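You operate a simulated robot arm through the tools that you are given. There is no shell and no other tool. Be economical: measure what you need, move in short steps, check, and stop when the job is done.

Carry out the task below with a simulated robot arm. There is one attempt and no reset: what you move stays moved.

Task
Warm the right bowl of stew on the small hot plate.
Fine: Use the high setting till it steams, then turn the knob back to low and switch off. The bowl stays on the plate; spill nothing. Leave the other bowls where they are.

It is judged by the outcome, as a careful person would: the job done as asked, and still so three seconds after it is handed in. It fails if anything else is knocked over, pushed out of place, dropped, spilled or broken.

Robot
A 6-joint arm with a two-finger parallel gripper, fixed in place. Base frame: the origin is at the foot of the arm, x ahead of it, y to its left, z up; the work surface is at about z = 800. Units: mm, degrees, N and s.
With the tool pointing down near the work surface it reaches from about 240 to 640 mm from the base axis. Its first joint turns from -66.0 to 66.0 degrees. Payload 2.7 kg.
Tool frame: the origin (TCP) lies between the finger pads and is the grasp point; the fingertips stand 23 mm ahead of it; z points along the fingers, y is the line along which they close. The gripper opens to 94 mm. The fingers are 38 mm wide and 10 mm thick; the gripper's body (54 by 96 mm) begins 39 mm behind the TCP.
Orientation is that of the tool frame in the base frame, as a unit quaternion [w, x, y, z]. With the fingers straight down and closing along the base's y, the tool's x points along the base's -x, its y along +y and its z along -z.

Tools
- The arm moves only by the tool send_rows. Its arguments are lists of equal length, an entry for each row: "claw": the opening, from 0 (shut) to 1 (fully open); "translation": the shift along the base's x, y, z in mm, a list of three; "turn": the turn, a rotation vector about the base's x, y, z in degrees, a list of three. In form: {"claw": [claw, ...], "translation": [[x, y, z], ...], "turn": [[ax, ay, az], ...]}. A call has 1 to 10 rows; each row shifts and turns the commanded pose from where the row before left it. A row lasts 0.2 s, in which the tool goes at most 50 mm and 8.6 degrees; a call with a longer step from one row to the next is refused whole, and so is a gripper value outside its range. Where a pose cannot be reached the arm comes as near as it can. A force on the tool above 40 N (or 10 N above the force at the start of the call, whichever is more), or a blocked arm, ends the call early, and 0.2 s more pass. Each finger travels about 45 mm/s and halts on what it meets, pressing with about 24 N; the grip force reading is that of the motor and also rises with nothing between the fingers. The clock runs only during rows and for 0.2 s after the last one: add rows that do not move to give the fingers time. It gives the time, the measured TCP pose, the force on the tool (base axes), the opening and the grip force at its end, in the units of the frame above (readings bear some noise), with the torque about the TCP (base axes, N m) and any sound that the robot's microphone picked up, and new pictures: "views" is both (left out), scene, wrist or none.
- Cameras (640 x 400 px; columns grow to the right, rows downward): "scene" is fixed at [62.6, -426.4, 1398.9]; the picture's right is [0.87, -0.50, 0.00], its down [-0.30, -0.52, -0.80] and it looks along [0.40, 0.69, -0.60] (base axes); focal length 310 px, centre (320, 200). "wrist" rides on the gripper at [86, 16, -75] in the tool frame; the picture's right is [-0.18, 0.98, 0.00], its down [-0.58, -0.11, -0.81] and it looks along [-0.79, -0.15, 0.59] (tool axes); focal length 243 px, centre (320, 200). There is no depth. A picture from a camera that has moved, and an enlarged one, comes with that camera's place and axes in the base frame and with its lens.
- inspect(camera, box): a new picture of the part [left, top, right, bottom] of that camera's present view, enlarged. It takes no simulated time.
- sign_off(): hands the job in; it is judged then, once.

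Go step by step. Nothing tells you positions but the pictures and the camera data: compare them with the known pose of the tool, close in by small moves and look again before you grip or let go. The budget is 120 turns and 200 pictures, counting those below and the enlarged ones. Unless the task says otherwise, let go and move clear before handing in, and close with one line.

The tools are called after "Emit:" by a JSON object that holds its "op" and its "data". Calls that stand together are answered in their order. send_rows: Moves the arm, as the interface text tells. Its arguments: {"type":"object","properties":{"claw":{"type":"array"},"translation":{"type":"array"},"turn":{"type":"array"},"views":{"type":"string","enum":["both","scene","wrist","none"]}},"required":["claw","translation","turn"]} The other tools are called the same way: inspect (camera, box) takes an enlarged picture of a part of a camera's view; sign_off () hands the job in.

At the start:

```text
time: 0.0
tcp_pos: [360.4, 66.4, 1122.3]
tool_rot: [0.001, 0.0, 1.0, 0.0]
wrist_force: [0.7, 0.2, 0.8]
wrist_torque: [0.0, -0.01, -0.02]
gripper_width: 94.1
grasp_force: 0.1
```

scene: 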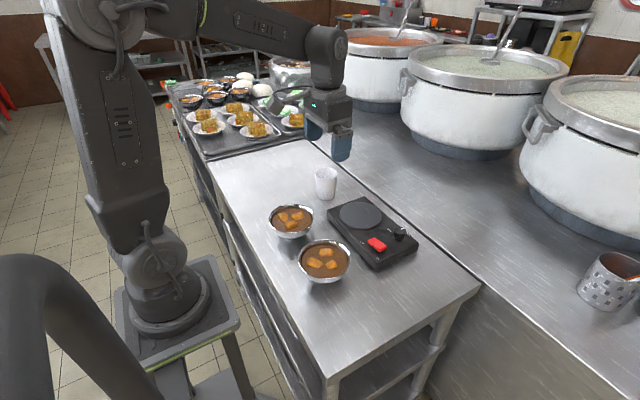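
wrist: 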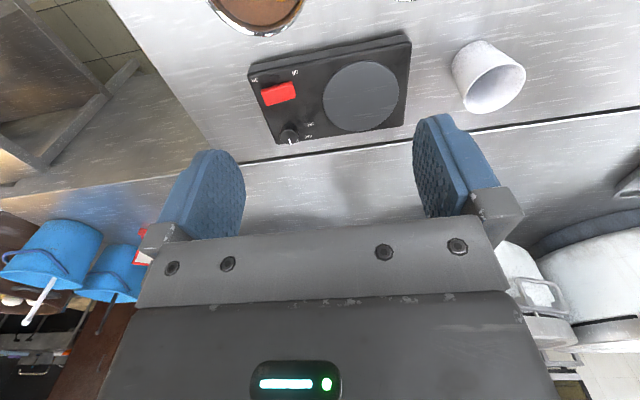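

I see two stew bowls near the hot plate, a cup, and the plate with a red switch and a black knob. I'll zoom in before moving.

Emit:
{"op": "inspect", "data": {"camera": "scene", "box": [250, 160, 430, 290]}}

Emit:
{"op": "inspect", "data": {"camera": "wrist", "box": [200, 0, 540, 170]}}

```text
3.08 times, centred on (340, 225) of scene
camera zoom: at [62.6, -426.4, 1398.9], right [0.87, -0.5, 0.0], down [-0.3, -0.52, -0.8], along [0.4, 0.69, -0.6], focal length 953 px, centre (258, 123)
```

zoom: 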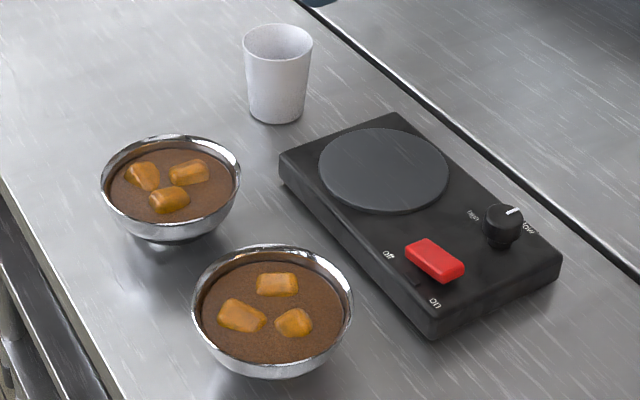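

```text
1.88 times, centred on (370, 85) of wrist
camera zoom: at [274.4, 82.6, 1195.2], right [0.18, 0.98, 0.0], down [0.58, -0.11, 0.81], along [0.79, -0.15, -0.59], focal length 457 px, centre (226, 416)
```

zoom: 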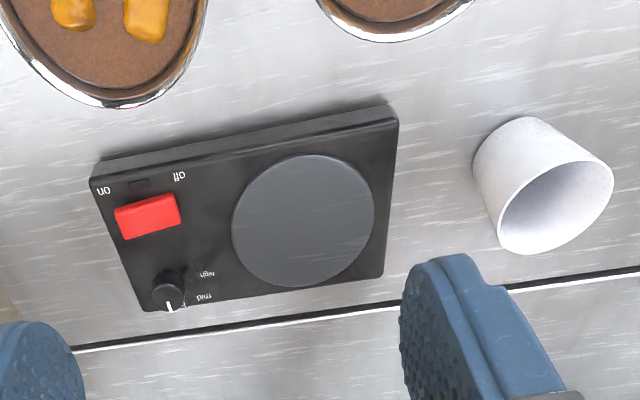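

The right bowl (about x 319, y -8) has a rim about 121 mm across, wider than the gripper opens, so I'll pinch its rim on the -y side. The plate disc is at about (503, 107), the knob near (540, -18) and the switch near (466, -19). Next I'll move above the rim and look.

Emit:
{"op": "send_rows", "data": {"claw": [1, 1, 1, 1, 1], "translation": [[-8, -35, -30], [-8, -35, -30], [-8, -35, -30], [-8, -35, -30], [0, 0, 0]], "turn": [[0, 0, 0], [0, 0, 0], [0, 0, 0], [0, 0, 0], [0, 0, 0]]}}

```text
time: 1.2
tcp_pos: [329.0, -74.1, 999.4]
tool_rot: [0.001, -0.001, 1.0, 0.0]
wrist_force: [-0.1, 0.5, -0.1]
wrist_torque: [0.0, 0.0, -0.04]
gripper_width: 94.2
grasp_force: 0.1
camera wrist: at [243.1, -58.2, 1073.4], right [0.18, 0.98, 0.0], down [0.58, -0.11, 0.81], along [0.79, -0.15, -0.59], focal length 243 px, centre (320, 200)
```

scene: 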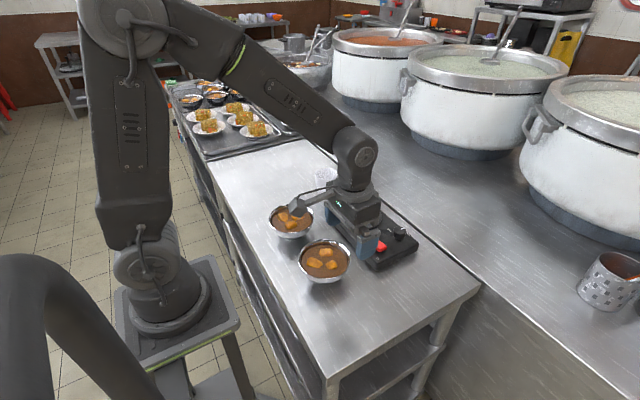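
wrist: 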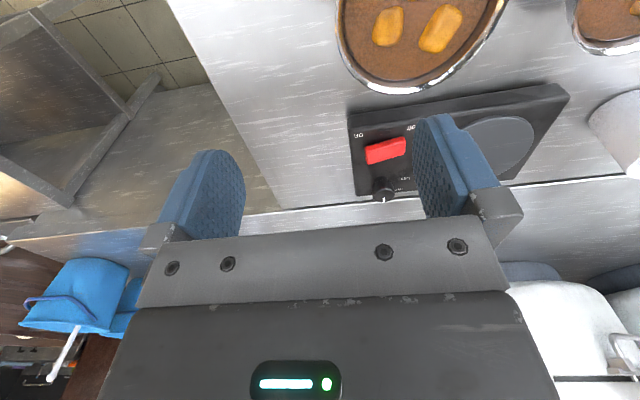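

The bowl's rim seems to be at z≈845 with its near edge at y≈-59. I'll descend closer and tilt to match the bowl wall, still well above it, then look.

Emit:
{"op": "send_rows", "data": {"claw": [1, 1, 0.8, 0.6, 0.6], "translation": [[-3, -5, -30], [-3, -5, -30], [0, 0, -20], [0, 0, 0], [0, 0, 0]], "turn": [[7, 0, 0], [7, 0, 0], [8, 0, 0], [8, 0, 0], [0, 0, 0]]}}

Emit:
{"op": "inspect", "data": {"camera": "scene", "box": [270, 190, 430, 290]}}

```text
time: 2.4
tcp_pos: [322.4, -84.2, 922.2]
tool_rot: [0.0, 0.0, 0.966, 0.259]
wrist_force: [0.5, 0.1, -0.4]
wrist_torque: [0.01, -0.02, -0.04]
gripper_width: 56.5
grasp_force: 0.0
camera wrist: at [237.2, -106.9, 993.6], right [0.18, 0.85, 0.49], down [0.58, -0.5, 0.64], along [0.79, 0.17, -0.58], focal length 243 px, centre (320, 200)
```

scene: 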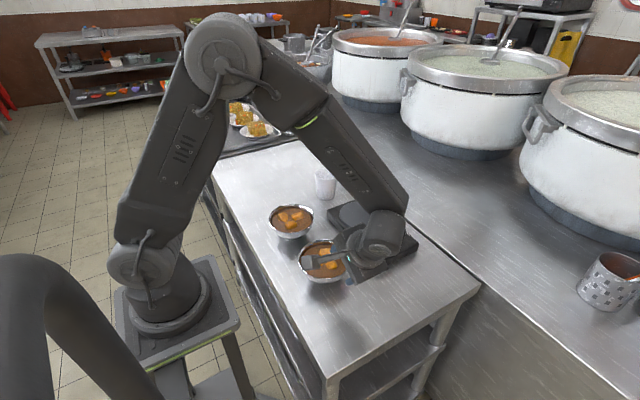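
wrist: 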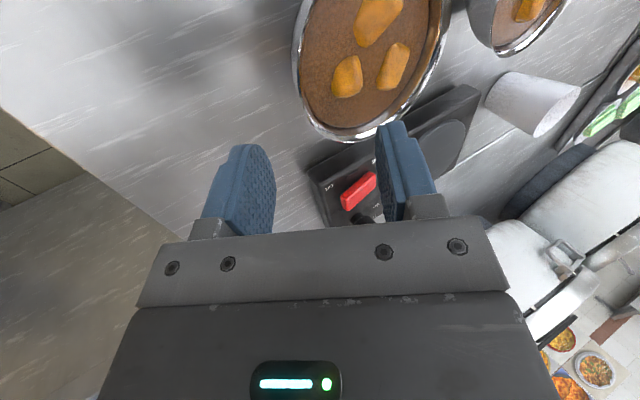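

```text
4.00 times, centred on (350, 240) of scene
camera zoom: at [62.6, -426.4, 1398.9], right [0.87, -0.5, 0.0], down [-0.3, -0.52, -0.8], along [0.4, 0.69, -0.6], focal length 1239 px, centre (200, 40)
```

zoom: 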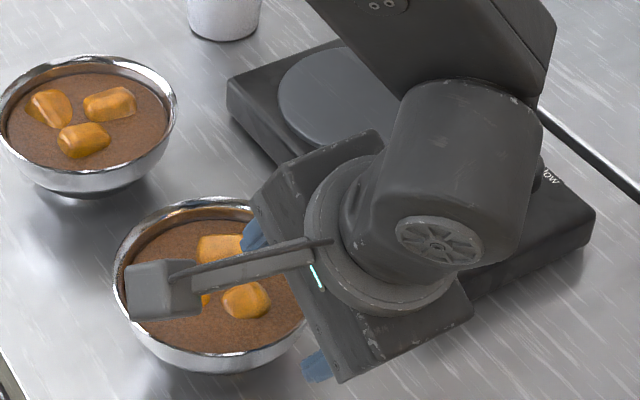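

The rim edge is around (322, -59, 846) and the gripper is tilted 30° with the inner finger on the bowl side. I'll lower it partway and check.

Emit:
{"op": "send_rows", "data": {"claw": [0.6, 0.6, 0.6], "translation": [[0, 8, -25], [0, 8, -25], [0, 0, 0]], "turn": [[0, 0, 0], [0, 0, 0], [0, 0, 0]]}}

Emit:
{"op": "inspect", "data": {"camera": "scene", "box": [290, 220, 390, 290]}}

```text
time: 3.2
tcp_pos: [321.8, -68.4, 871.4]
tool_rot: [0.0, -0.001, 0.966, 0.259]
wrist_force: [1.0, 0.1, 0.2]
wrist_torque: [0.02, 0.0, 0.0]
gripper_width: 56.3
grasp_force: 0.0
camera wrist: at [235.9, -91.8, 943.2], right [0.18, 0.85, 0.49], down [0.58, -0.5, 0.64], along [0.79, 0.17, -0.59], focal length 243 px, centre (320, 200)
```

scene: 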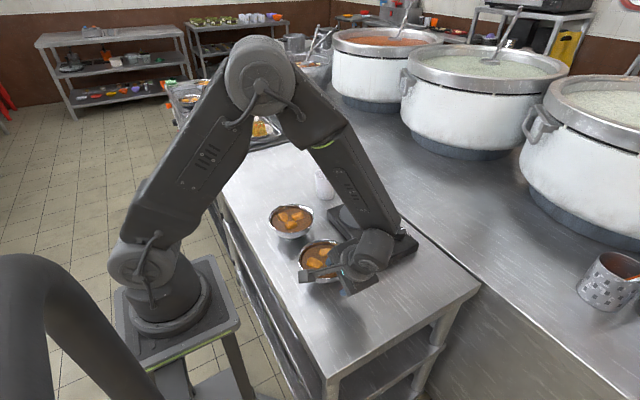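
wrist: 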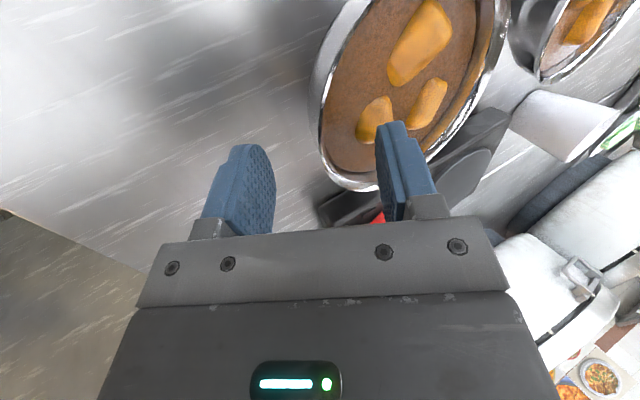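

```text
5.71 times, centred on (340, 255) of scene
camera zoom: at [62.6, -426.4, 1398.9], right [0.87, -0.5, 0.0], down [-0.3, -0.52, -0.8], along [0.4, 0.69, -0.6], focal length 1770 px, centre (206, -114)
```

zoom: 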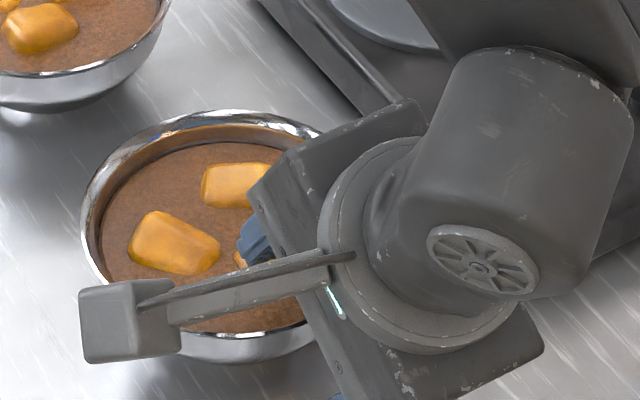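

Alignment looks right: one finger over the bowl interior, one outside. I'll go down the last bit and then close gently.

Emit:
{"op": "send_rows", "data": {"claw": [0.6, 0.6, 0.5, 0.4, 0.3], "translation": [[0, 2, -10], [0, 2, -9], [0, 0, 0], [0, 0, 0], [0, 0, 0]], "turn": [[0, 0, 0], [0, 0, 0], [0, 0, 0], [0, 0, 0], [0, 0, 0]]}}

Emit:
{"op": "inspect", "data": {"camera": "wrist", "box": [200, 60, 500, 240]}}

```text
time: 4.4
tcp_pos: [320.4, -65.7, 852.3]
tool_rot: [0.001, 0.0, 0.966, 0.259]
wrist_force: [0.0, 0.6, 0.0]
wrist_torque: [-0.02, -0.07, -0.02]
gripper_width: 28.3
grasp_force: 0.1
camera wrist: at [235.6, -87.9, 923.8], right [0.18, 0.85, 0.49], down [0.58, -0.5, 0.64], along [0.79, 0.17, -0.59], focal length 243 px, centre (320, 200)
```

scene: 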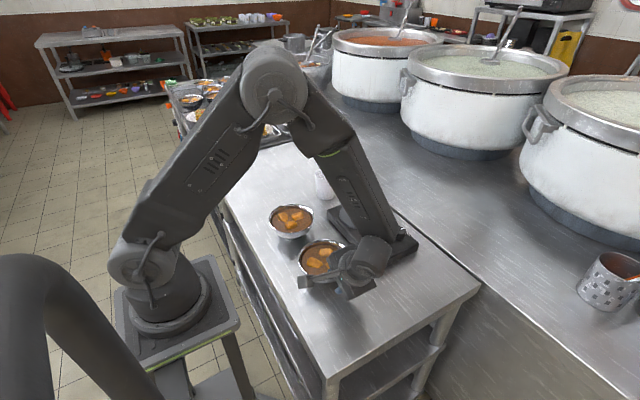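
wrist: 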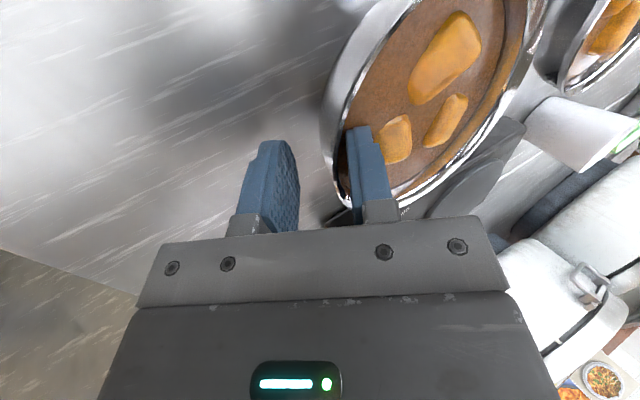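

```text
2.13 times, centred on (350, 150) of wrist
camera zoom: at [235.6, -87.9, 923.8], right [0.18, 0.85, 0.49], down [0.58, -0.5, 0.64], along [0.79, 0.17, -0.59], focal length 518 px, centre (256, 307)
```

zoom: 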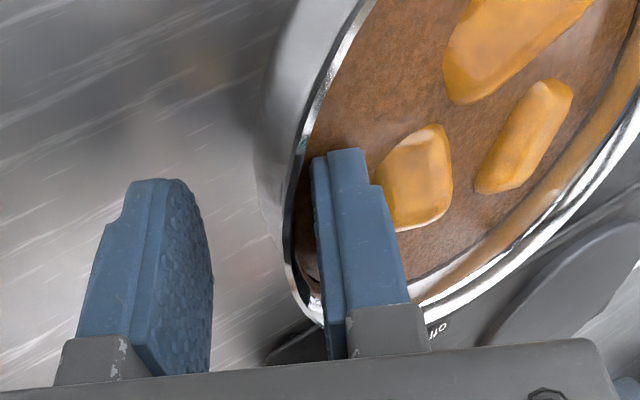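

The inner finger is close to the wall while the outer is still ~24 mm away. I'll shift toward the bowl to centre the pinch, then close.

Emit:
{"op": "send_rows", "data": {"claw": [0.3, 0.3, 0.22, 0.22], "translation": [[1, 4, 2], [1, 4, 2], [0, 0, 0], [0, 0, 0]], "turn": [[0, 0, 0], [0, 0, 0], [0, 0, 0], [0, 0, 0]], "views": "wrist"}}

Emit:
{"op": "inspect", "data": {"camera": "wrist", "box": [230, 60, 450, 240]}}

```text
time: 5.4
tcp_pos: [323.6, -57.3, 857.0]
tool_rot: [0.0, 0.0, 0.966, 0.26]
wrist_force: [0.4, 0.0, 0.7]
wrist_torque: [-0.04, 0.0, -0.01]
gripper_width: 20.6
grasp_force: 0.1
camera wrist: at [238.5, -80.0, 928.3], right [0.18, 0.85, 0.49], down [0.58, -0.5, 0.64], along [0.79, 0.17, -0.59], focal length 243 px, centre (320, 200)
```

wrist: 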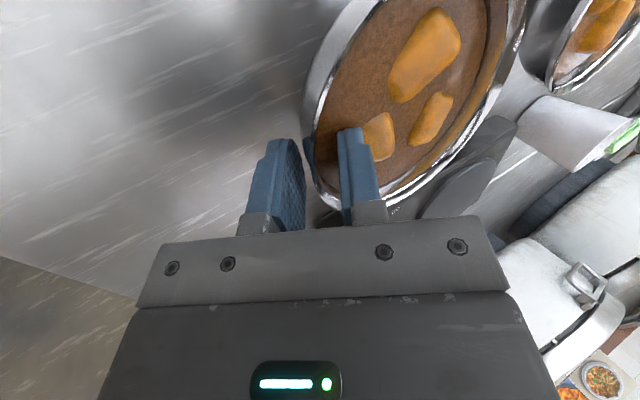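

```text
2.22 times, centred on (340, 150) of wrist
camera zoom: at [238.5, -80.0, 928.3], right [0.18, 0.85, 0.49], down [0.58, -0.5, 0.64], along [0.79, 0.17, -0.59], focal length 539 px, centre (276, 311)
```

zoom: 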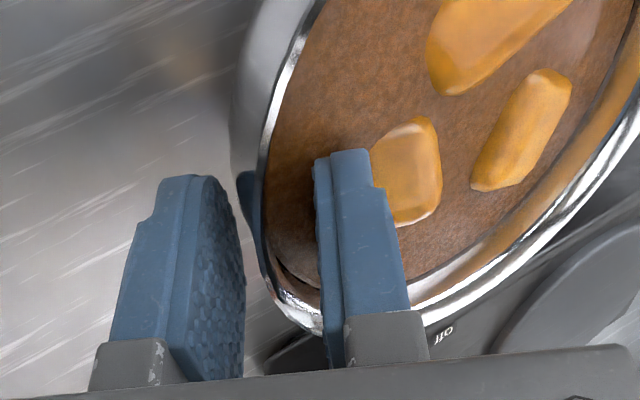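

The rim now lies between both fingers. I'll go slightly deeper along the fingers, then close fully.

Emit:
{"op": "send_rows", "data": {"claw": [0.22, 0.15, 0.1, 0.05, 0.0, 0.0, 0.0], "translation": [[0, 2, -6], [0, 0, 0], [0, 0, 0], [0, 0, 0], [0, 0, 0], [0, 0, 0], [0, 0, 0]], "turn": [[0, 0, 0], [0, 0, 0], [0, 0, 0], [0, 0, 0], [0, 0, 0], [0, 0, 0], [0, 0, 0]]}}

Emit:
{"op": "inspect", "data": {"camera": "wrist", "box": [230, 60, 450, 240]}}

Emit:
{"op": "inspect", "data": {"camera": "scene", "box": [260, 200, 400, 300]}}

```text
time: 7.0
tcp_pos: [324.7, -56.4, 851.6]
tool_rot: [0.001, -0.001, 0.966, 0.259]
wrist_force: [1.3, 2.9, 3.7]
wrist_torque: [0.22, -0.19, 0.0]
gripper_width: 8.2
grasp_force: 23.8
camera wrist: at [238.2, -78.0, 922.4], right [0.18, 0.85, 0.49], down [0.58, -0.5, 0.64], along [0.79, 0.17, -0.59], focal length 243 px, centre (320, 200)
```

scene: 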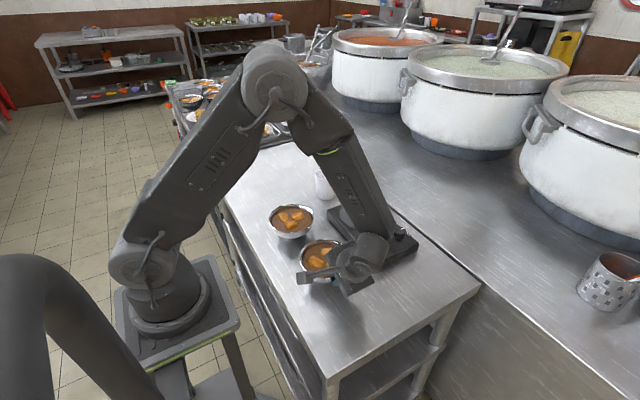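
wrist: 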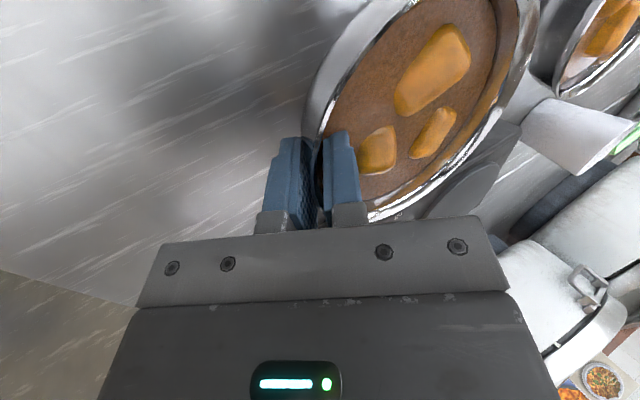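

```text
2.22 times, centred on (340, 150) of wrist
camera zoom: at [238.2, -78.0, 922.4], right [0.18, 0.85, 0.49], down [0.58, -0.5, 0.64], along [0.79, 0.17, -0.59], focal length 539 px, centre (276, 311)
```

zoom: 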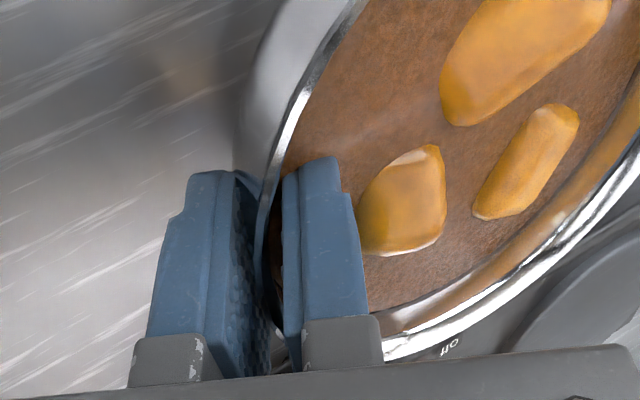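

```text
4.00 times, centred on (330, 250) of scene
camera zoom: at [62.6, -426.3, 1398.9], right [0.87, -0.5, 0.0], down [-0.3, -0.52, -0.8], along [0.4, 0.69, -0.6], focal length 1239 px, centre (280, 0)
```

zoom: 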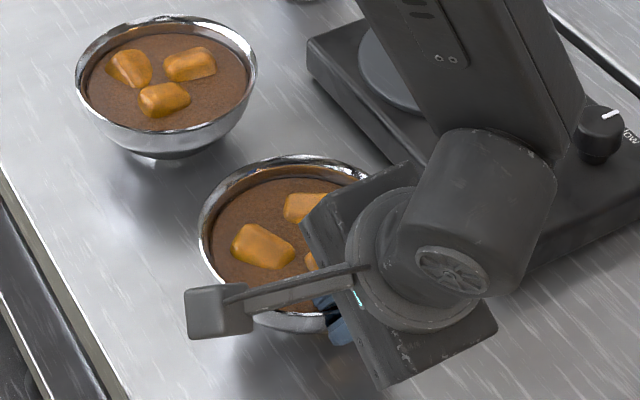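

The rim is gripped at 24 N. I'll make a small slow test lift and watch for tilt.

Emit:
{"op": "send_rows", "data": {"claw": [0, 0, 0, 0], "translation": [[0, 0, 3], [0, 0, 4], [0, 0, 4], [0, 0, 0]], "turn": [[0, 0, 0], [0, 0, 0], [0, 0, 0], [0, 0, 0]]}}

Emit:
{"op": "inspect", "data": {"camera": "scene", "box": [260, 200, 400, 300]}}

```text
time: 8.0
tcp_pos: [324.9, -53.6, 862.5]
tool_rot: [0.001, 0.0, 0.966, 0.258]
wrist_force: [-0.1, -1.0, -3.2]
wrist_torque: [-0.17, -0.03, 0.03]
gripper_width: 8.1
grasp_force: 23.5
camera wrist: at [238.6, -77.4, 933.5], right [0.18, 0.85, 0.49], down [0.58, -0.5, 0.64], along [0.79, 0.17, -0.59], focal length 243 px, centre (320, 200)
```

scene: 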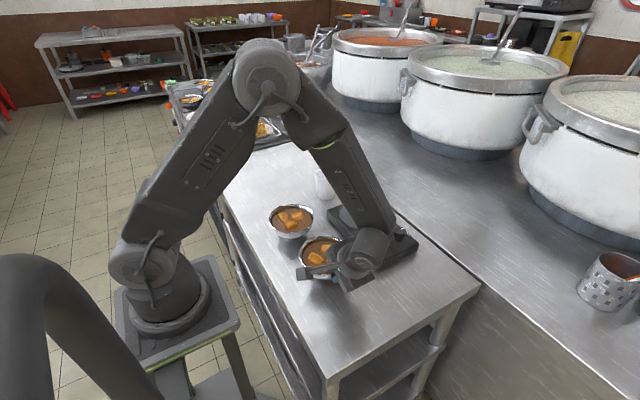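
wrist: 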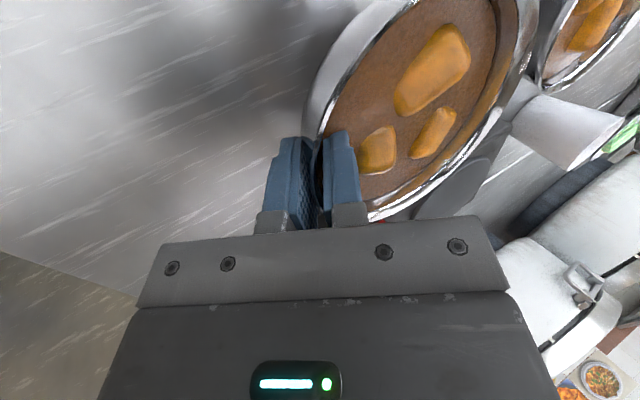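

```text
4.00 times, centred on (330, 250) of scene
camera zoom: at [62.6, -426.4, 1398.9], right [0.87, -0.5, 0.0], down [-0.3, -0.52, -0.8], along [0.4, 0.69, -0.6], focal length 1239 px, centre (280, 0)
```

zoom: 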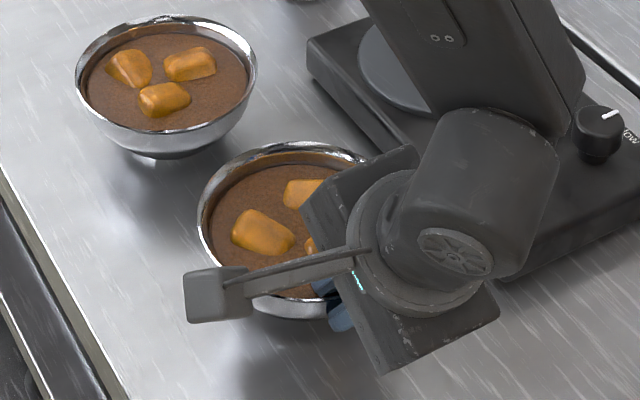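

The lift is clean: bowl level, about 0.35 kg, no slip. I'll raise it smoothly to clear the hot plate.

Emit:
{"op": "send_rows", "data": {"claw": [0, 0, 0, 0, 0, 0, 0, 0, 0], "translation": [[0, 0, 3], [0, 0, 6], [0, 0, 9], [0, 0, 10], [0, 0, 10], [0, 0, 9], [0, 0, 6], [0, 0, 3], [0, 0, 0]], "turn": [[0, 0, 0], [0, 0, 0], [0, 0, 0], [0, 0, 0], [0, 0, 0], [0, 0, 0], [0, 0, 0], [0, 0, 0], [0, 0, 0]]}}

Emit:
{"op": "inspect", "data": {"camera": "scene", "box": [260, 190, 400, 290]}}

```text
time: 10.0
tcp_pos: [322.9, -53.7, 917.5]
tool_rot: [0.001, 0.0, 0.966, 0.258]
wrist_force: [0.0, -0.6, -2.5]
wrist_torque: [-0.2, 0.01, -0.01]
gripper_width: 7.7
grasp_force: 23.8
camera wrist: at [237.8, -76.0, 988.9], right [0.18, 0.85, 0.49], down [0.58, -0.5, 0.64], along [0.79, 0.17, -0.59], focal length 243 px, centre (320, 200)
```

scene: 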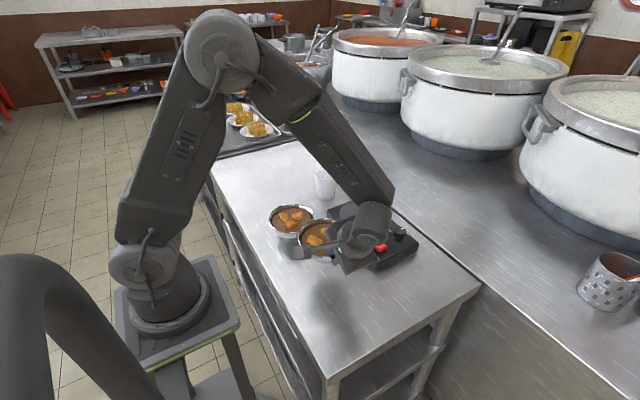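
wrist: 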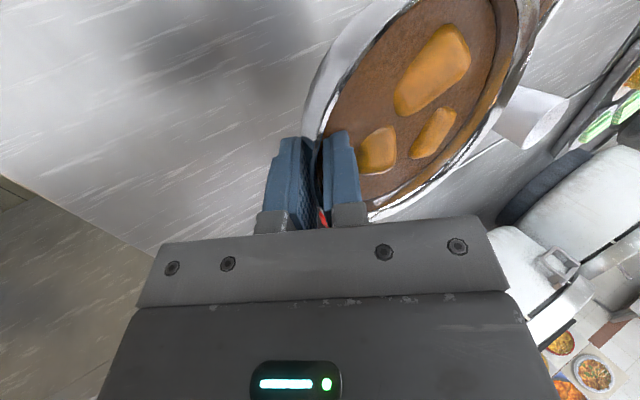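

```text
4.00 times, centred on (330, 240) of scene
camera zoom: at [62.6, -426.4, 1398.9], right [0.87, -0.5, 0.0], down [-0.3, -0.52, -0.8], along [0.4, 0.69, -0.6], focal length 1239 px, centre (280, 40)
```

zoom: 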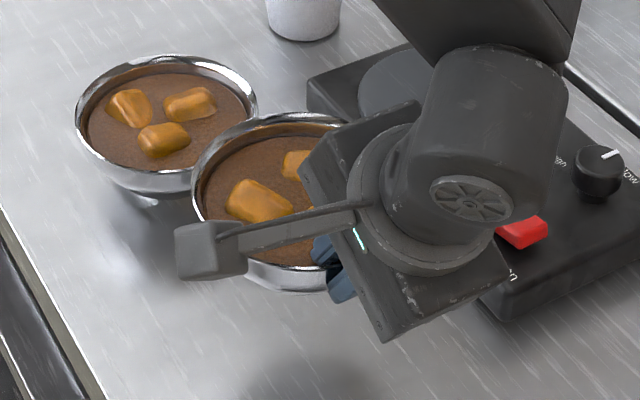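

Bowl is steady and level. Now I carry it smoothly toward the plate, mostly +x with +y.

Emit:
{"op": "send_rows", "data": {"claw": [0, 0, 0, 0, 0, 0, 0, 0, 0, 0], "translation": [[4, 2, 0], [8, 4, 0], [12, 6, 0], [14, 8, 0], [14, 8, 0], [14, 8, 0], [12, 6, 0], [8, 4, 0], [4, 2, 0], [0, 0, 0]], "turn": [[0, 0, 0], [0, 0, 0], [0, 0, 0], [0, 0, 0], [0, 0, 0], [0, 0, 0], [0, 0, 0], [0, 0, 0], [0, 0, 0], [0, 0, 0]], "views": "none"}}

Emit:
{"op": "send_rows", "data": {"claw": [0, 0, 0, 0, 0, 0, 0, 0, 0, 0], "translation": [[4, 2, 0], [8, 4, 0], [12, 6, 0], [14, 8, 0], [14, 8, 0], [14, 8, 0], [12, 6, 0], [8, 4, 0], [4, 2, 0], [0, 0, 0]], "turn": [[0, 0, 0], [0, 0, 0], [0, 0, 0], [0, 0, 0], [0, 0, 0], [0, 0, 0], [0, 0, 0], [0, 0, 0], [0, 0, 0], [0, 0, 0]]}}

Emit:
{"op": "inspect", "data": {"camera": "scene", "box": [300, 150, 440, 270]}}

```text
time: 12.2
tcp_pos: [413.9, -5.3, 919.6]
tool_rot: [0.0, 0.0, 0.966, 0.259]
wrist_force: [-0.5, -0.5, -3.4]
wrist_torque: [-0.22, -0.03, 0.0]
gripper_width: 7.9
grasp_force: 24.1
```

```text
time: 14.4
tcp_pos: [505.6, 42.3, 919.9]
tool_rot: [0.001, 0.0, 0.966, 0.26]
wrist_force: [0.1, 0.7, -3.7]
wrist_torque: [-0.16, -0.03, 0.01]
gripper_width: 7.9
grasp_force: 23.7
camera wrist: at [418.5, 19.6, 989.4], right [0.18, 0.85, 0.49], down [0.58, -0.5, 0.64], along [0.79, 0.17, -0.59], focal length 243 px, centre (320, 200)
```

scene: 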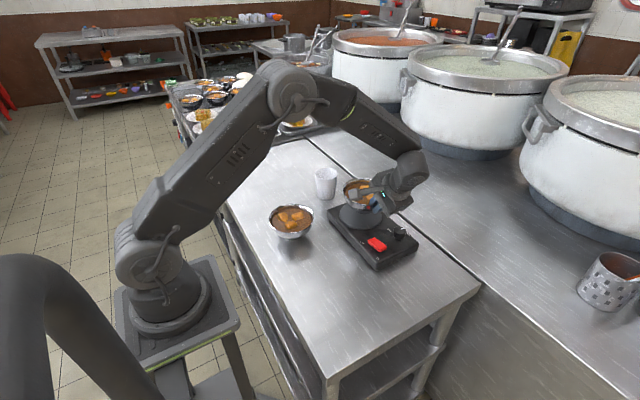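
wrist: 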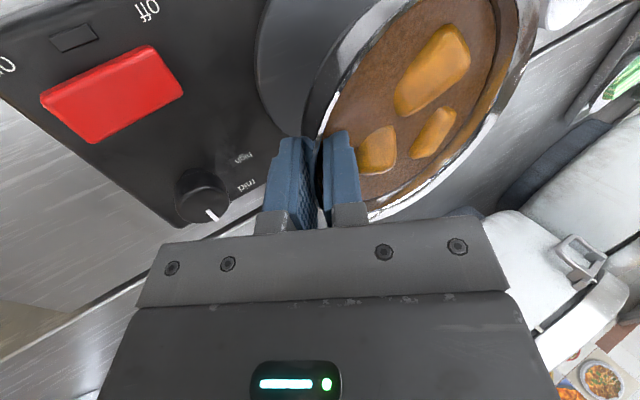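

```text
3.33 times, centred on (370, 210) of scene
camera zoom: at [62.7, -426.4, 1398.9], right [0.87, -0.5, 0.0], down [-0.3, -0.52, -0.8], along [0.4, 0.69, -0.6], focal length 1032 px, centre (153, 167)
```

zoom: 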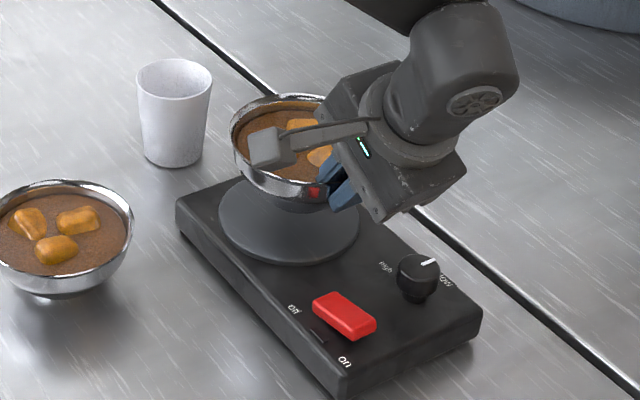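

The bowl is above the disc, about centred. I'll lower it smoothly most of the way, then feel for contact.

Emit:
{"op": "send_rows", "data": {"claw": [0, 0, 0, 0, 0, 0, 0], "translation": [[0, 1, -3], [-1, 1, -6], [-1, 1, -8], [0, 0, -8], [0, 0, -4], [0, 0, -2], [0, 0, 0]], "turn": [[0, 0, 0], [0, 0, 0], [0, 0, 0], [0, 0, 0], [0, 0, 0], [0, 0, 0], [0, 0, 0]], "views": "scene"}}

Emit:
{"op": "inspect", "data": {"camera": "scene", "box": [310, 160, 430, 250]}}

```text
time: 16.0
tcp_pos: [503.7, 43.9, 890.4]
tool_rot: [0.005, -0.001, 0.966, 0.26]
wrist_force: [-3.5, -2.7, 37.0]
wrist_torque: [0.94, -0.18, 0.09]
gripper_width: 9.0
grasp_force: 23.9
```

scene: 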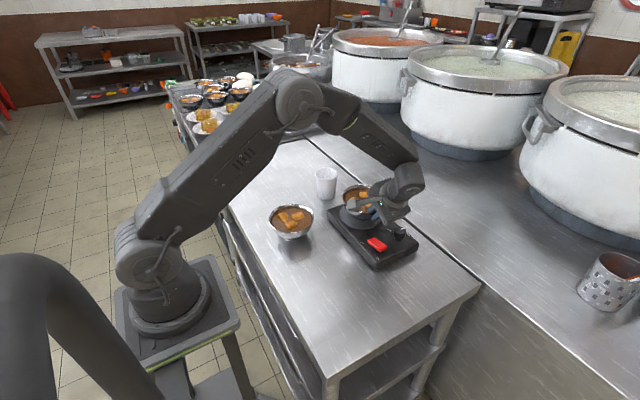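

```text
4.44 times, centred on (370, 205) of scene
camera zoom: at [61.9, -426.6, 1398.8], right [0.87, -0.5, 0.0], down [-0.3, -0.52, -0.8], along [0.4, 0.69, -0.6], focal length 1376 px, centre (98, 178)
```

zoom: 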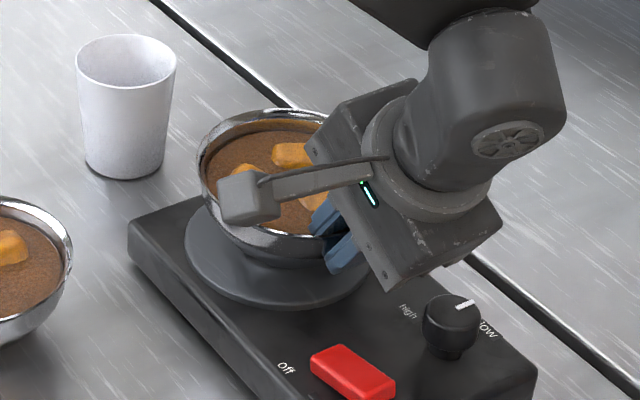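

It's in contact at 37 N. I'll ease up slightly to relieve the press before releasing.

Emit:
{"op": "send_rows", "data": {"claw": [0, 0], "translation": [[0, 0, 1.5], [0, 0, 0]], "turn": [[0, 0, 0], [0, 0, 0]], "views": "wrist"}}

```text
time: 16.6
tcp_pos: [503.8, 46.2, 889.5]
tool_rot: [0.002, -0.001, 0.966, 0.259]
wrist_force: [3.5, 6.3, 21.5]
wrist_torque: [0.87, -0.36, -0.02]
gripper_width: 8.1
grasp_force: 23.8
camera wrist: at [417.3, 23.9, 960.5], right [0.18, 0.85, 0.49], down [0.58, -0.5, 0.65], along [0.8, 0.17, -0.58], focal length 243 px, centre (320, 200)
```

wrist: 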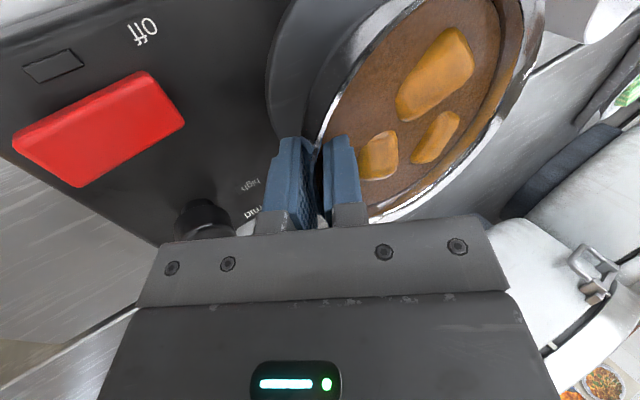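

Emit:
{"op": "send_rows", "data": {"claw": [0, 0], "translation": [[0, 0, 1.5], [0, 0, 0]], "turn": [[0, 0, 0], [0, 0, 0]], "views": "none"}}

```text
time: 17.2
tcp_pos: [501.6, 43.5, 889.7]
tool_rot: [0.0, 0.001, 0.966, 0.259]
wrist_force: [3.2, 5.7, 13.8]
wrist_torque: [0.63, -0.29, -0.06]
gripper_width: 8.4
grasp_force: 24.5
```

Emit:
{"op": "send_rows", "data": {"claw": [0, 0], "translation": [[0, 0, 2], [0, 0, 0]], "turn": [[0, 0, 0], [0, 0, 0]], "views": "none"}}

```text
time: 17.8
tcp_pos: [500.8, 43.7, 890.9]
tool_rot: [-0.002, 0.001, 0.966, 0.258]
wrist_force: [0.1, -0.5, -3.0]
wrist_torque: [-0.19, 0.01, 0.01]
gripper_width: 8.0
grasp_force: 24.0
```

The force shows the bowl just barely supported by me; I'll lower 1 mm and open gradually.

Emit:
{"op": "send_rows", "data": {"claw": [0, 0.05, 0.12, 0.2, 0.2], "translation": [[0, 0, -1.2], [0, 0, 0], [0, 0, 0], [0, 0, 0], [0, 0, 0]], "turn": [[0, 0, 0], [0, 0, 0], [0, 0, 0], [0, 0, 0], [0, 0, 0]]}}

Emit:
{"op": "inspect", "data": {"camera": "wrist", "box": [230, 60, 450, 240]}}

Emit:
{"op": "inspect", "data": {"camera": "scene", "box": [310, 160, 430, 250]}}

```text
time: 19.0
tcp_pos: [502.6, 45.2, 890.0]
tool_rot: [0.001, -0.001, 0.966, 0.26]
wrist_force: [-0.2, 0.0, 0.6]
wrist_torque: [-0.03, 0.02, -0.01]
gripper_width: 18.8
grasp_force: 0.1
camera wrist: at [417.1, 22.0, 961.9], right [0.18, 0.85, 0.49], down [0.58, -0.5, 0.64], along [0.79, 0.17, -0.59], focal length 243 px, centre (320, 200)
```

scene: 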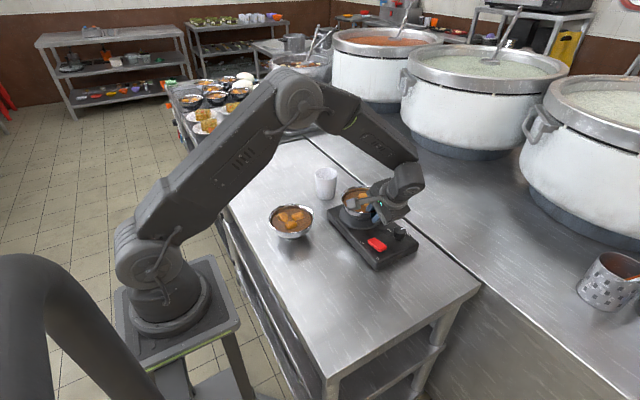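
wrist: 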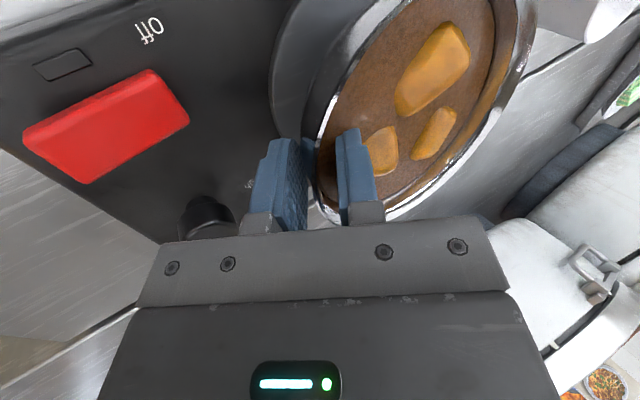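

```text
2.22 times, centred on (340, 150) of wrist
camera zoom: at [417.1, 22.0, 961.9], right [0.18, 0.85, 0.49], down [0.58, -0.5, 0.64], along [0.79, 0.17, -0.59], focal length 539 px, centre (276, 311)
```

zoom: 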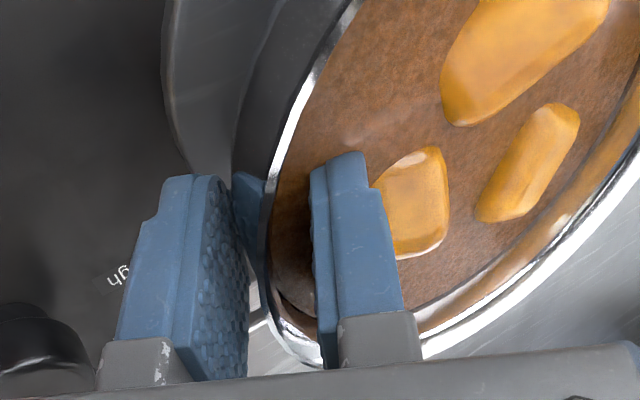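

```text
4.44 times, centred on (370, 205) of scene
camera zoom: at [62.6, -426.4, 1398.9], right [0.87, -0.5, 0.0], down [-0.3, -0.52, -0.8], along [0.4, 0.69, -0.6], focal length 1376 px, centre (98, 178)
```

zoom: 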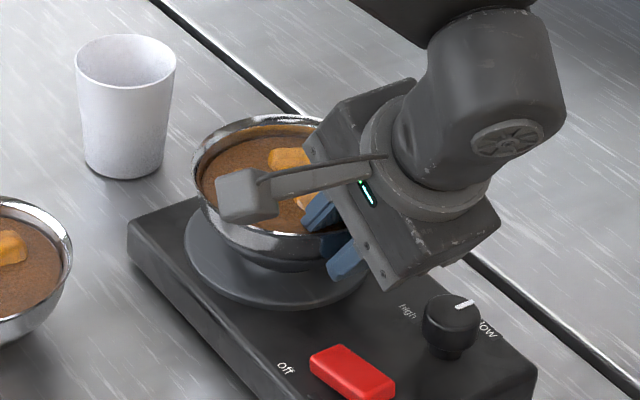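

The bowl rests on the disc and the gripper is free. I'll back out along the fingers, rise, and return to vertical above the controls.

Emit:
{"op": "send_rows", "data": {"claw": [0.22, 0.22, 0.25, 0.3, 0.3, 0.3, 0.3, 0.3, 0.3, 0.3], "translation": [[0, -3, 5], [0, -5, 9], [0, -8, 14], [0, -10, 20], [0, -10, 20], [0, -8, 12], [0, -8, 0], [0, -8, 0], [0, -4, 0], [0, 0, 0]], "turn": [[0, 0, 0], [0, 0, 0], [0, 0, 0], [0, 0, 0], [0, 0, 0], [-7.5, 0, 0], [-7.5, 0, 0], [-7.5, 0, 0], [-7.5, 0, 0], [0, 0, 0]]}}

Emit:
{"op": "inspect", "data": {"camera": "scene", "box": [310, 160, 430, 280]}}

Emit:
{"op": "inspect", "data": {"camera": "wrist", "box": [180, 0, 480, 200]}}

```text
time: 21.2
tcp_pos: [501.8, -18.7, 970.5]
tool_rot: [0.001, 0.0, 1.0, -0.001]
wrist_force: [0.0, -0.1, 0.2]
wrist_torque: [0.04, 0.0, 0.04]
gripper_width: 28.0
grasp_force: 0.1
camera wrist: at [416.6, -2.0, 1043.7], right [0.18, 0.98, 0.0], down [0.58, -0.11, 0.81], along [0.79, -0.15, -0.59], focal length 243 px, centre (320, 200)
```

scene: 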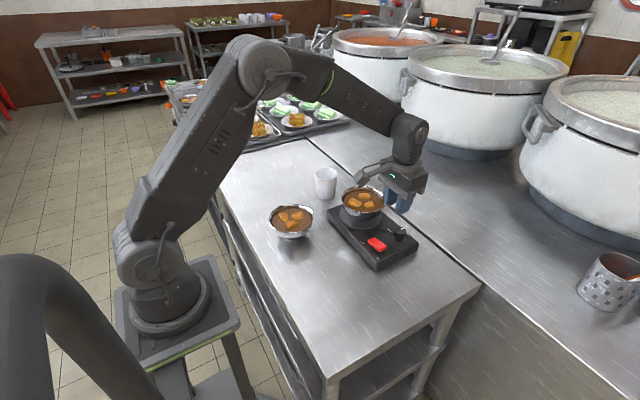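
wrist: 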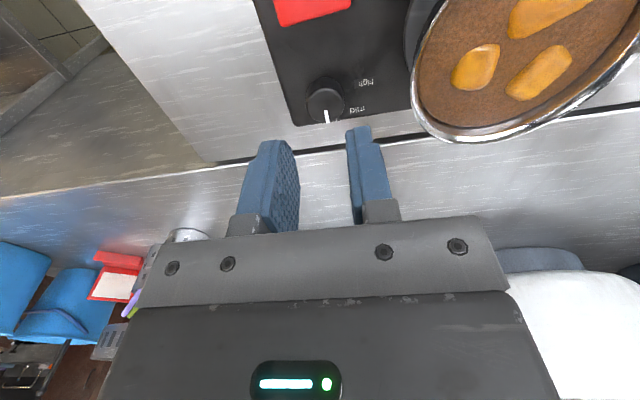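

```text
3.33 times, centred on (370, 220) of scene
camera zoom: at [62.6, -426.4, 1398.9], right [0.87, -0.5, 0.0], down [-0.3, -0.52, -0.8], along [0.4, 0.69, -0.6], focal length 1032 px, centre (153, 133)
```

zoom: 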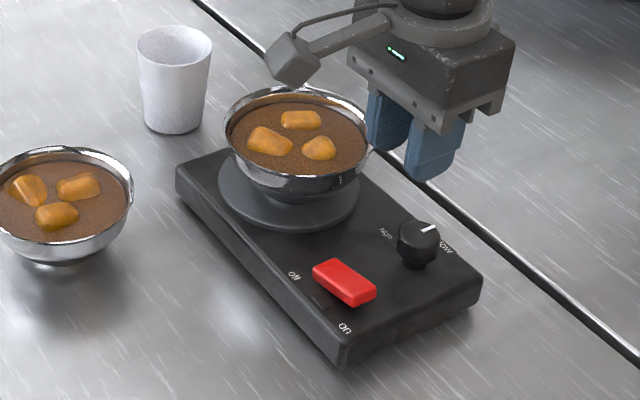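

```text
2.00 times, centred on (330, 100) of wrist
camera zoom: at [416.6, -2.0, 1043.7], right [0.18, 0.98, 0.0], down [0.58, -0.11, 0.81], along [0.79, -0.15, -0.59], focal length 485 px, centre (300, 400)
```

zoom: 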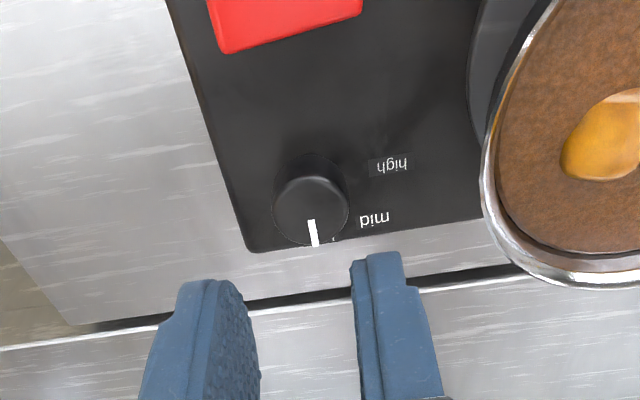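

The bowl sits centred on the disc. The knob is at about (534, -20), top at z≈852, pointing to low (+x), with high 90° counter-clockwise (+y). I'll move above the knob with the fingers opened around it.

Emit:
{"op": "send_rows", "data": {"claw": [0.55, 0.55, 0.55, 0.55], "translation": [[16, -1, -20], [16, 0, -25], [0, 0, -20], [0, 0, 0]], "turn": [[0, 0, 0], [0, 0, 0], [0, 0, 0], [0, 0, 0]]}}

Emit:
{"op": "inspect", "data": {"camera": "wrist", "box": [180, 40, 480, 240]}}

Emit:
{"op": "inspect", "data": {"camera": "scene", "box": [330, 170, 450, 280]}}

```text
time: 22.2
tcp_pos: [534.9, -20.7, 905.1]
tool_rot: [0.001, 0.0, 1.0, 0.0]
wrist_force: [0.4, 0.0, 0.6]
wrist_torque: [-0.04, 0.02, 0.0]
gripper_width: 51.6
grasp_force: 0.0
camera wrist: at [449.0, -3.6, 978.1], right [0.18, 0.98, 0.0], down [0.58, -0.11, 0.81], along [0.79, -0.15, -0.59], focal length 243 px, centre (320, 200)
```

scene: 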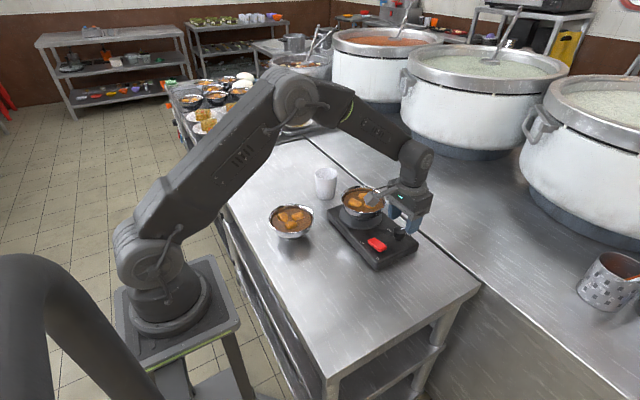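
wrist: 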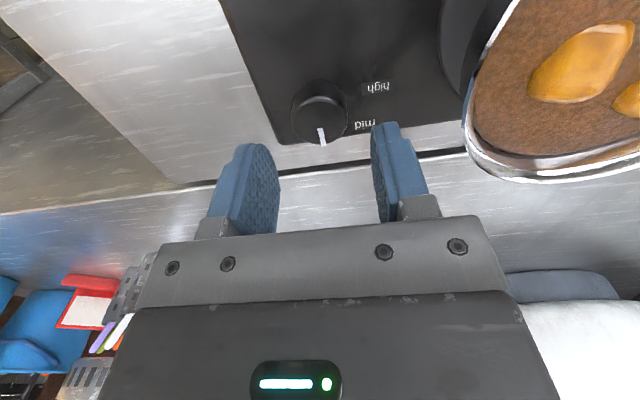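

```text
2.00 times, centred on (330, 140) of wrist
camera zoom: at [449.0, -3.6, 978.1], right [0.18, 0.98, 0.0], down [0.58, -0.11, 0.81], along [0.79, -0.15, -0.59], focal length 485 px, centre (300, 320)
```

zoom: 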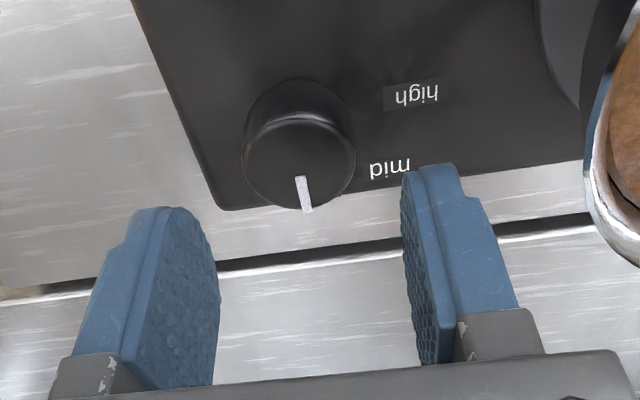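

```text
3.64 times, centred on (390, 225) of scene
camera zoom: at [62.6, -426.4, 1398.9], right [0.87, -0.5, 0.0], down [-0.3, -0.52, -0.8], along [0.4, 0.69, -0.6], focal length 1126 px, centre (66, 109)
```

zoom: 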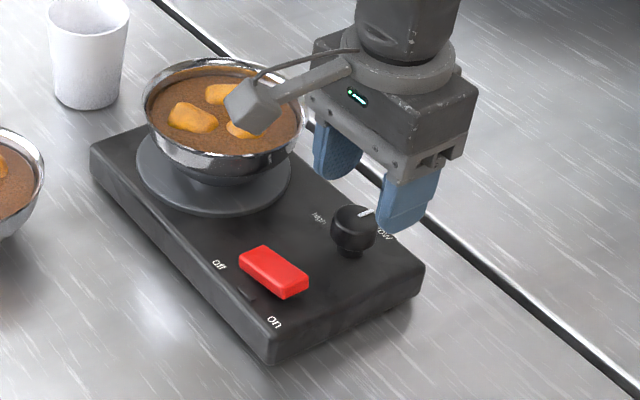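

The knob is centred under the gripper. I'll descend around it and close.

Emit:
{"op": "send_rows", "data": {"claw": [0.55, 0.55, 0.55, 0.45, 0.35, 0.3, 0.3], "translation": [[1, 0, -20], [0, 0, -18], [0, 0, -10], [0, 0, 0], [0, 0, 0], [0, 0, 0], [0, 0, 0]], "turn": [[0, 0, 0], [0, 0, 0], [0, 0, 0], [0, 0, 0], [0, 0, 0], [0, 0, 0], [0, 0, 0]]}}

Emit:
{"op": "inspect", "data": {"camera": "wrist", "box": [180, 60, 480, 240]}}

```text
time: 23.8
tcp_pos: [537.8, -18.7, 858.3]
tool_rot: [0.003, 0.0, 1.0, -0.001]
wrist_force: [1.2, -12.9, 12.0]
wrist_torque: [-0.07, 0.13, -0.04]
gripper_width: 32.8
grasp_force: 5.6
camera wrist: at [451.0, -2.4, 932.1], right [0.18, 0.98, 0.0], down [0.58, -0.11, 0.81], along [0.79, -0.15, -0.59], focal length 243 px, centre (320, 200)
```

scene: 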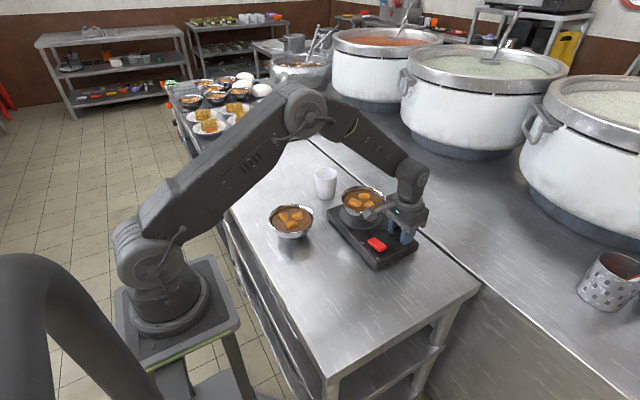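
wrist: 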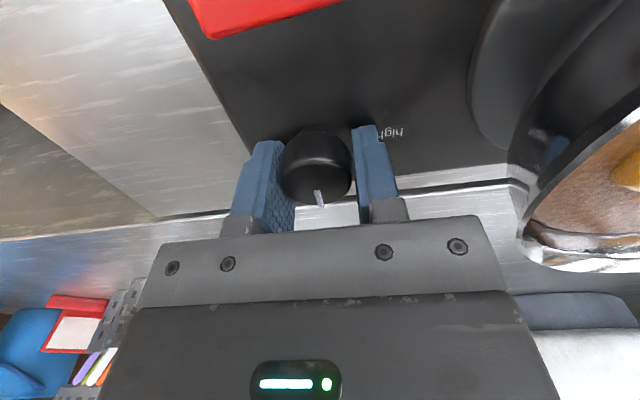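

```text
2.13 times, centred on (330, 150) of wrist
camera zoom: at [451.0, -2.4, 932.1], right [0.18, 0.98, 0.0], down [0.58, -0.11, 0.81], along [0.79, -0.15, -0.59], focal length 518 px, centre (299, 307)
```

zoom: 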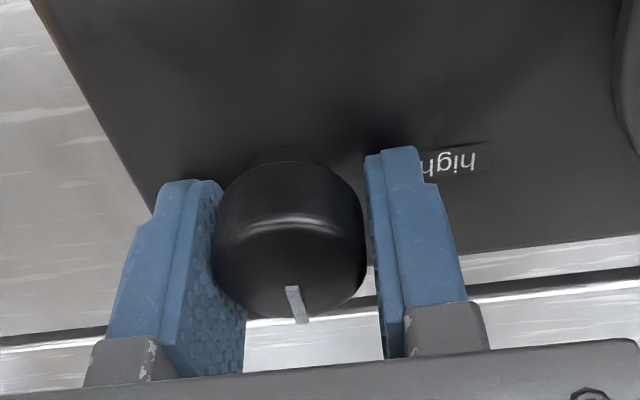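

The -y finger is touching first; I'll shift 3 mm to -y, then close on the knob.

Emit:
{"op": "send_rows", "data": {"claw": [0.36, 0.34, 0.28, 0.2, 0.2], "translation": [[-1, -3, 1], [0, 0, 0], [0, 0, 0], [0, 0, 0], [0, 0, 0]], "turn": [[0, 0, 0], [0, 0, 0], [0, 0, 0], [0, 0, 0], [0, 0, 0]], "views": "wrist"}}

```text
time: 25.0
tcp_pos: [536.2, -19.7, 858.0]
tool_rot: [0.001, -0.001, 1.0, 0.001]
wrist_force: [5.7, 13.2, 8.2]
wrist_torque: [0.03, -0.03, -0.14]
gripper_width: 31.7
grasp_force: 23.7
camera wrist: at [449.9, -3.8, 932.3], right [0.18, 0.98, 0.0], down [0.58, -0.11, 0.81], along [0.79, -0.15, -0.59], focal length 243 px, centre (320, 200)
```

wrist: 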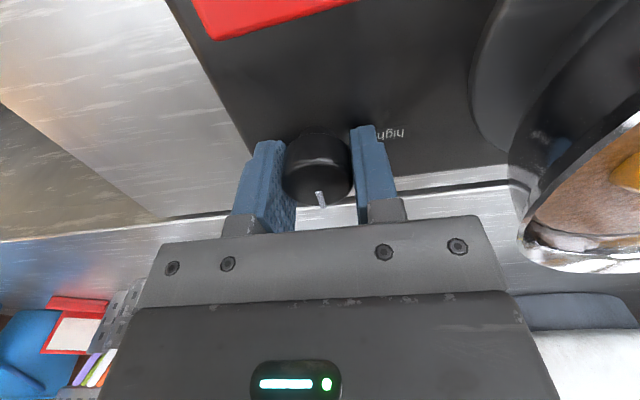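

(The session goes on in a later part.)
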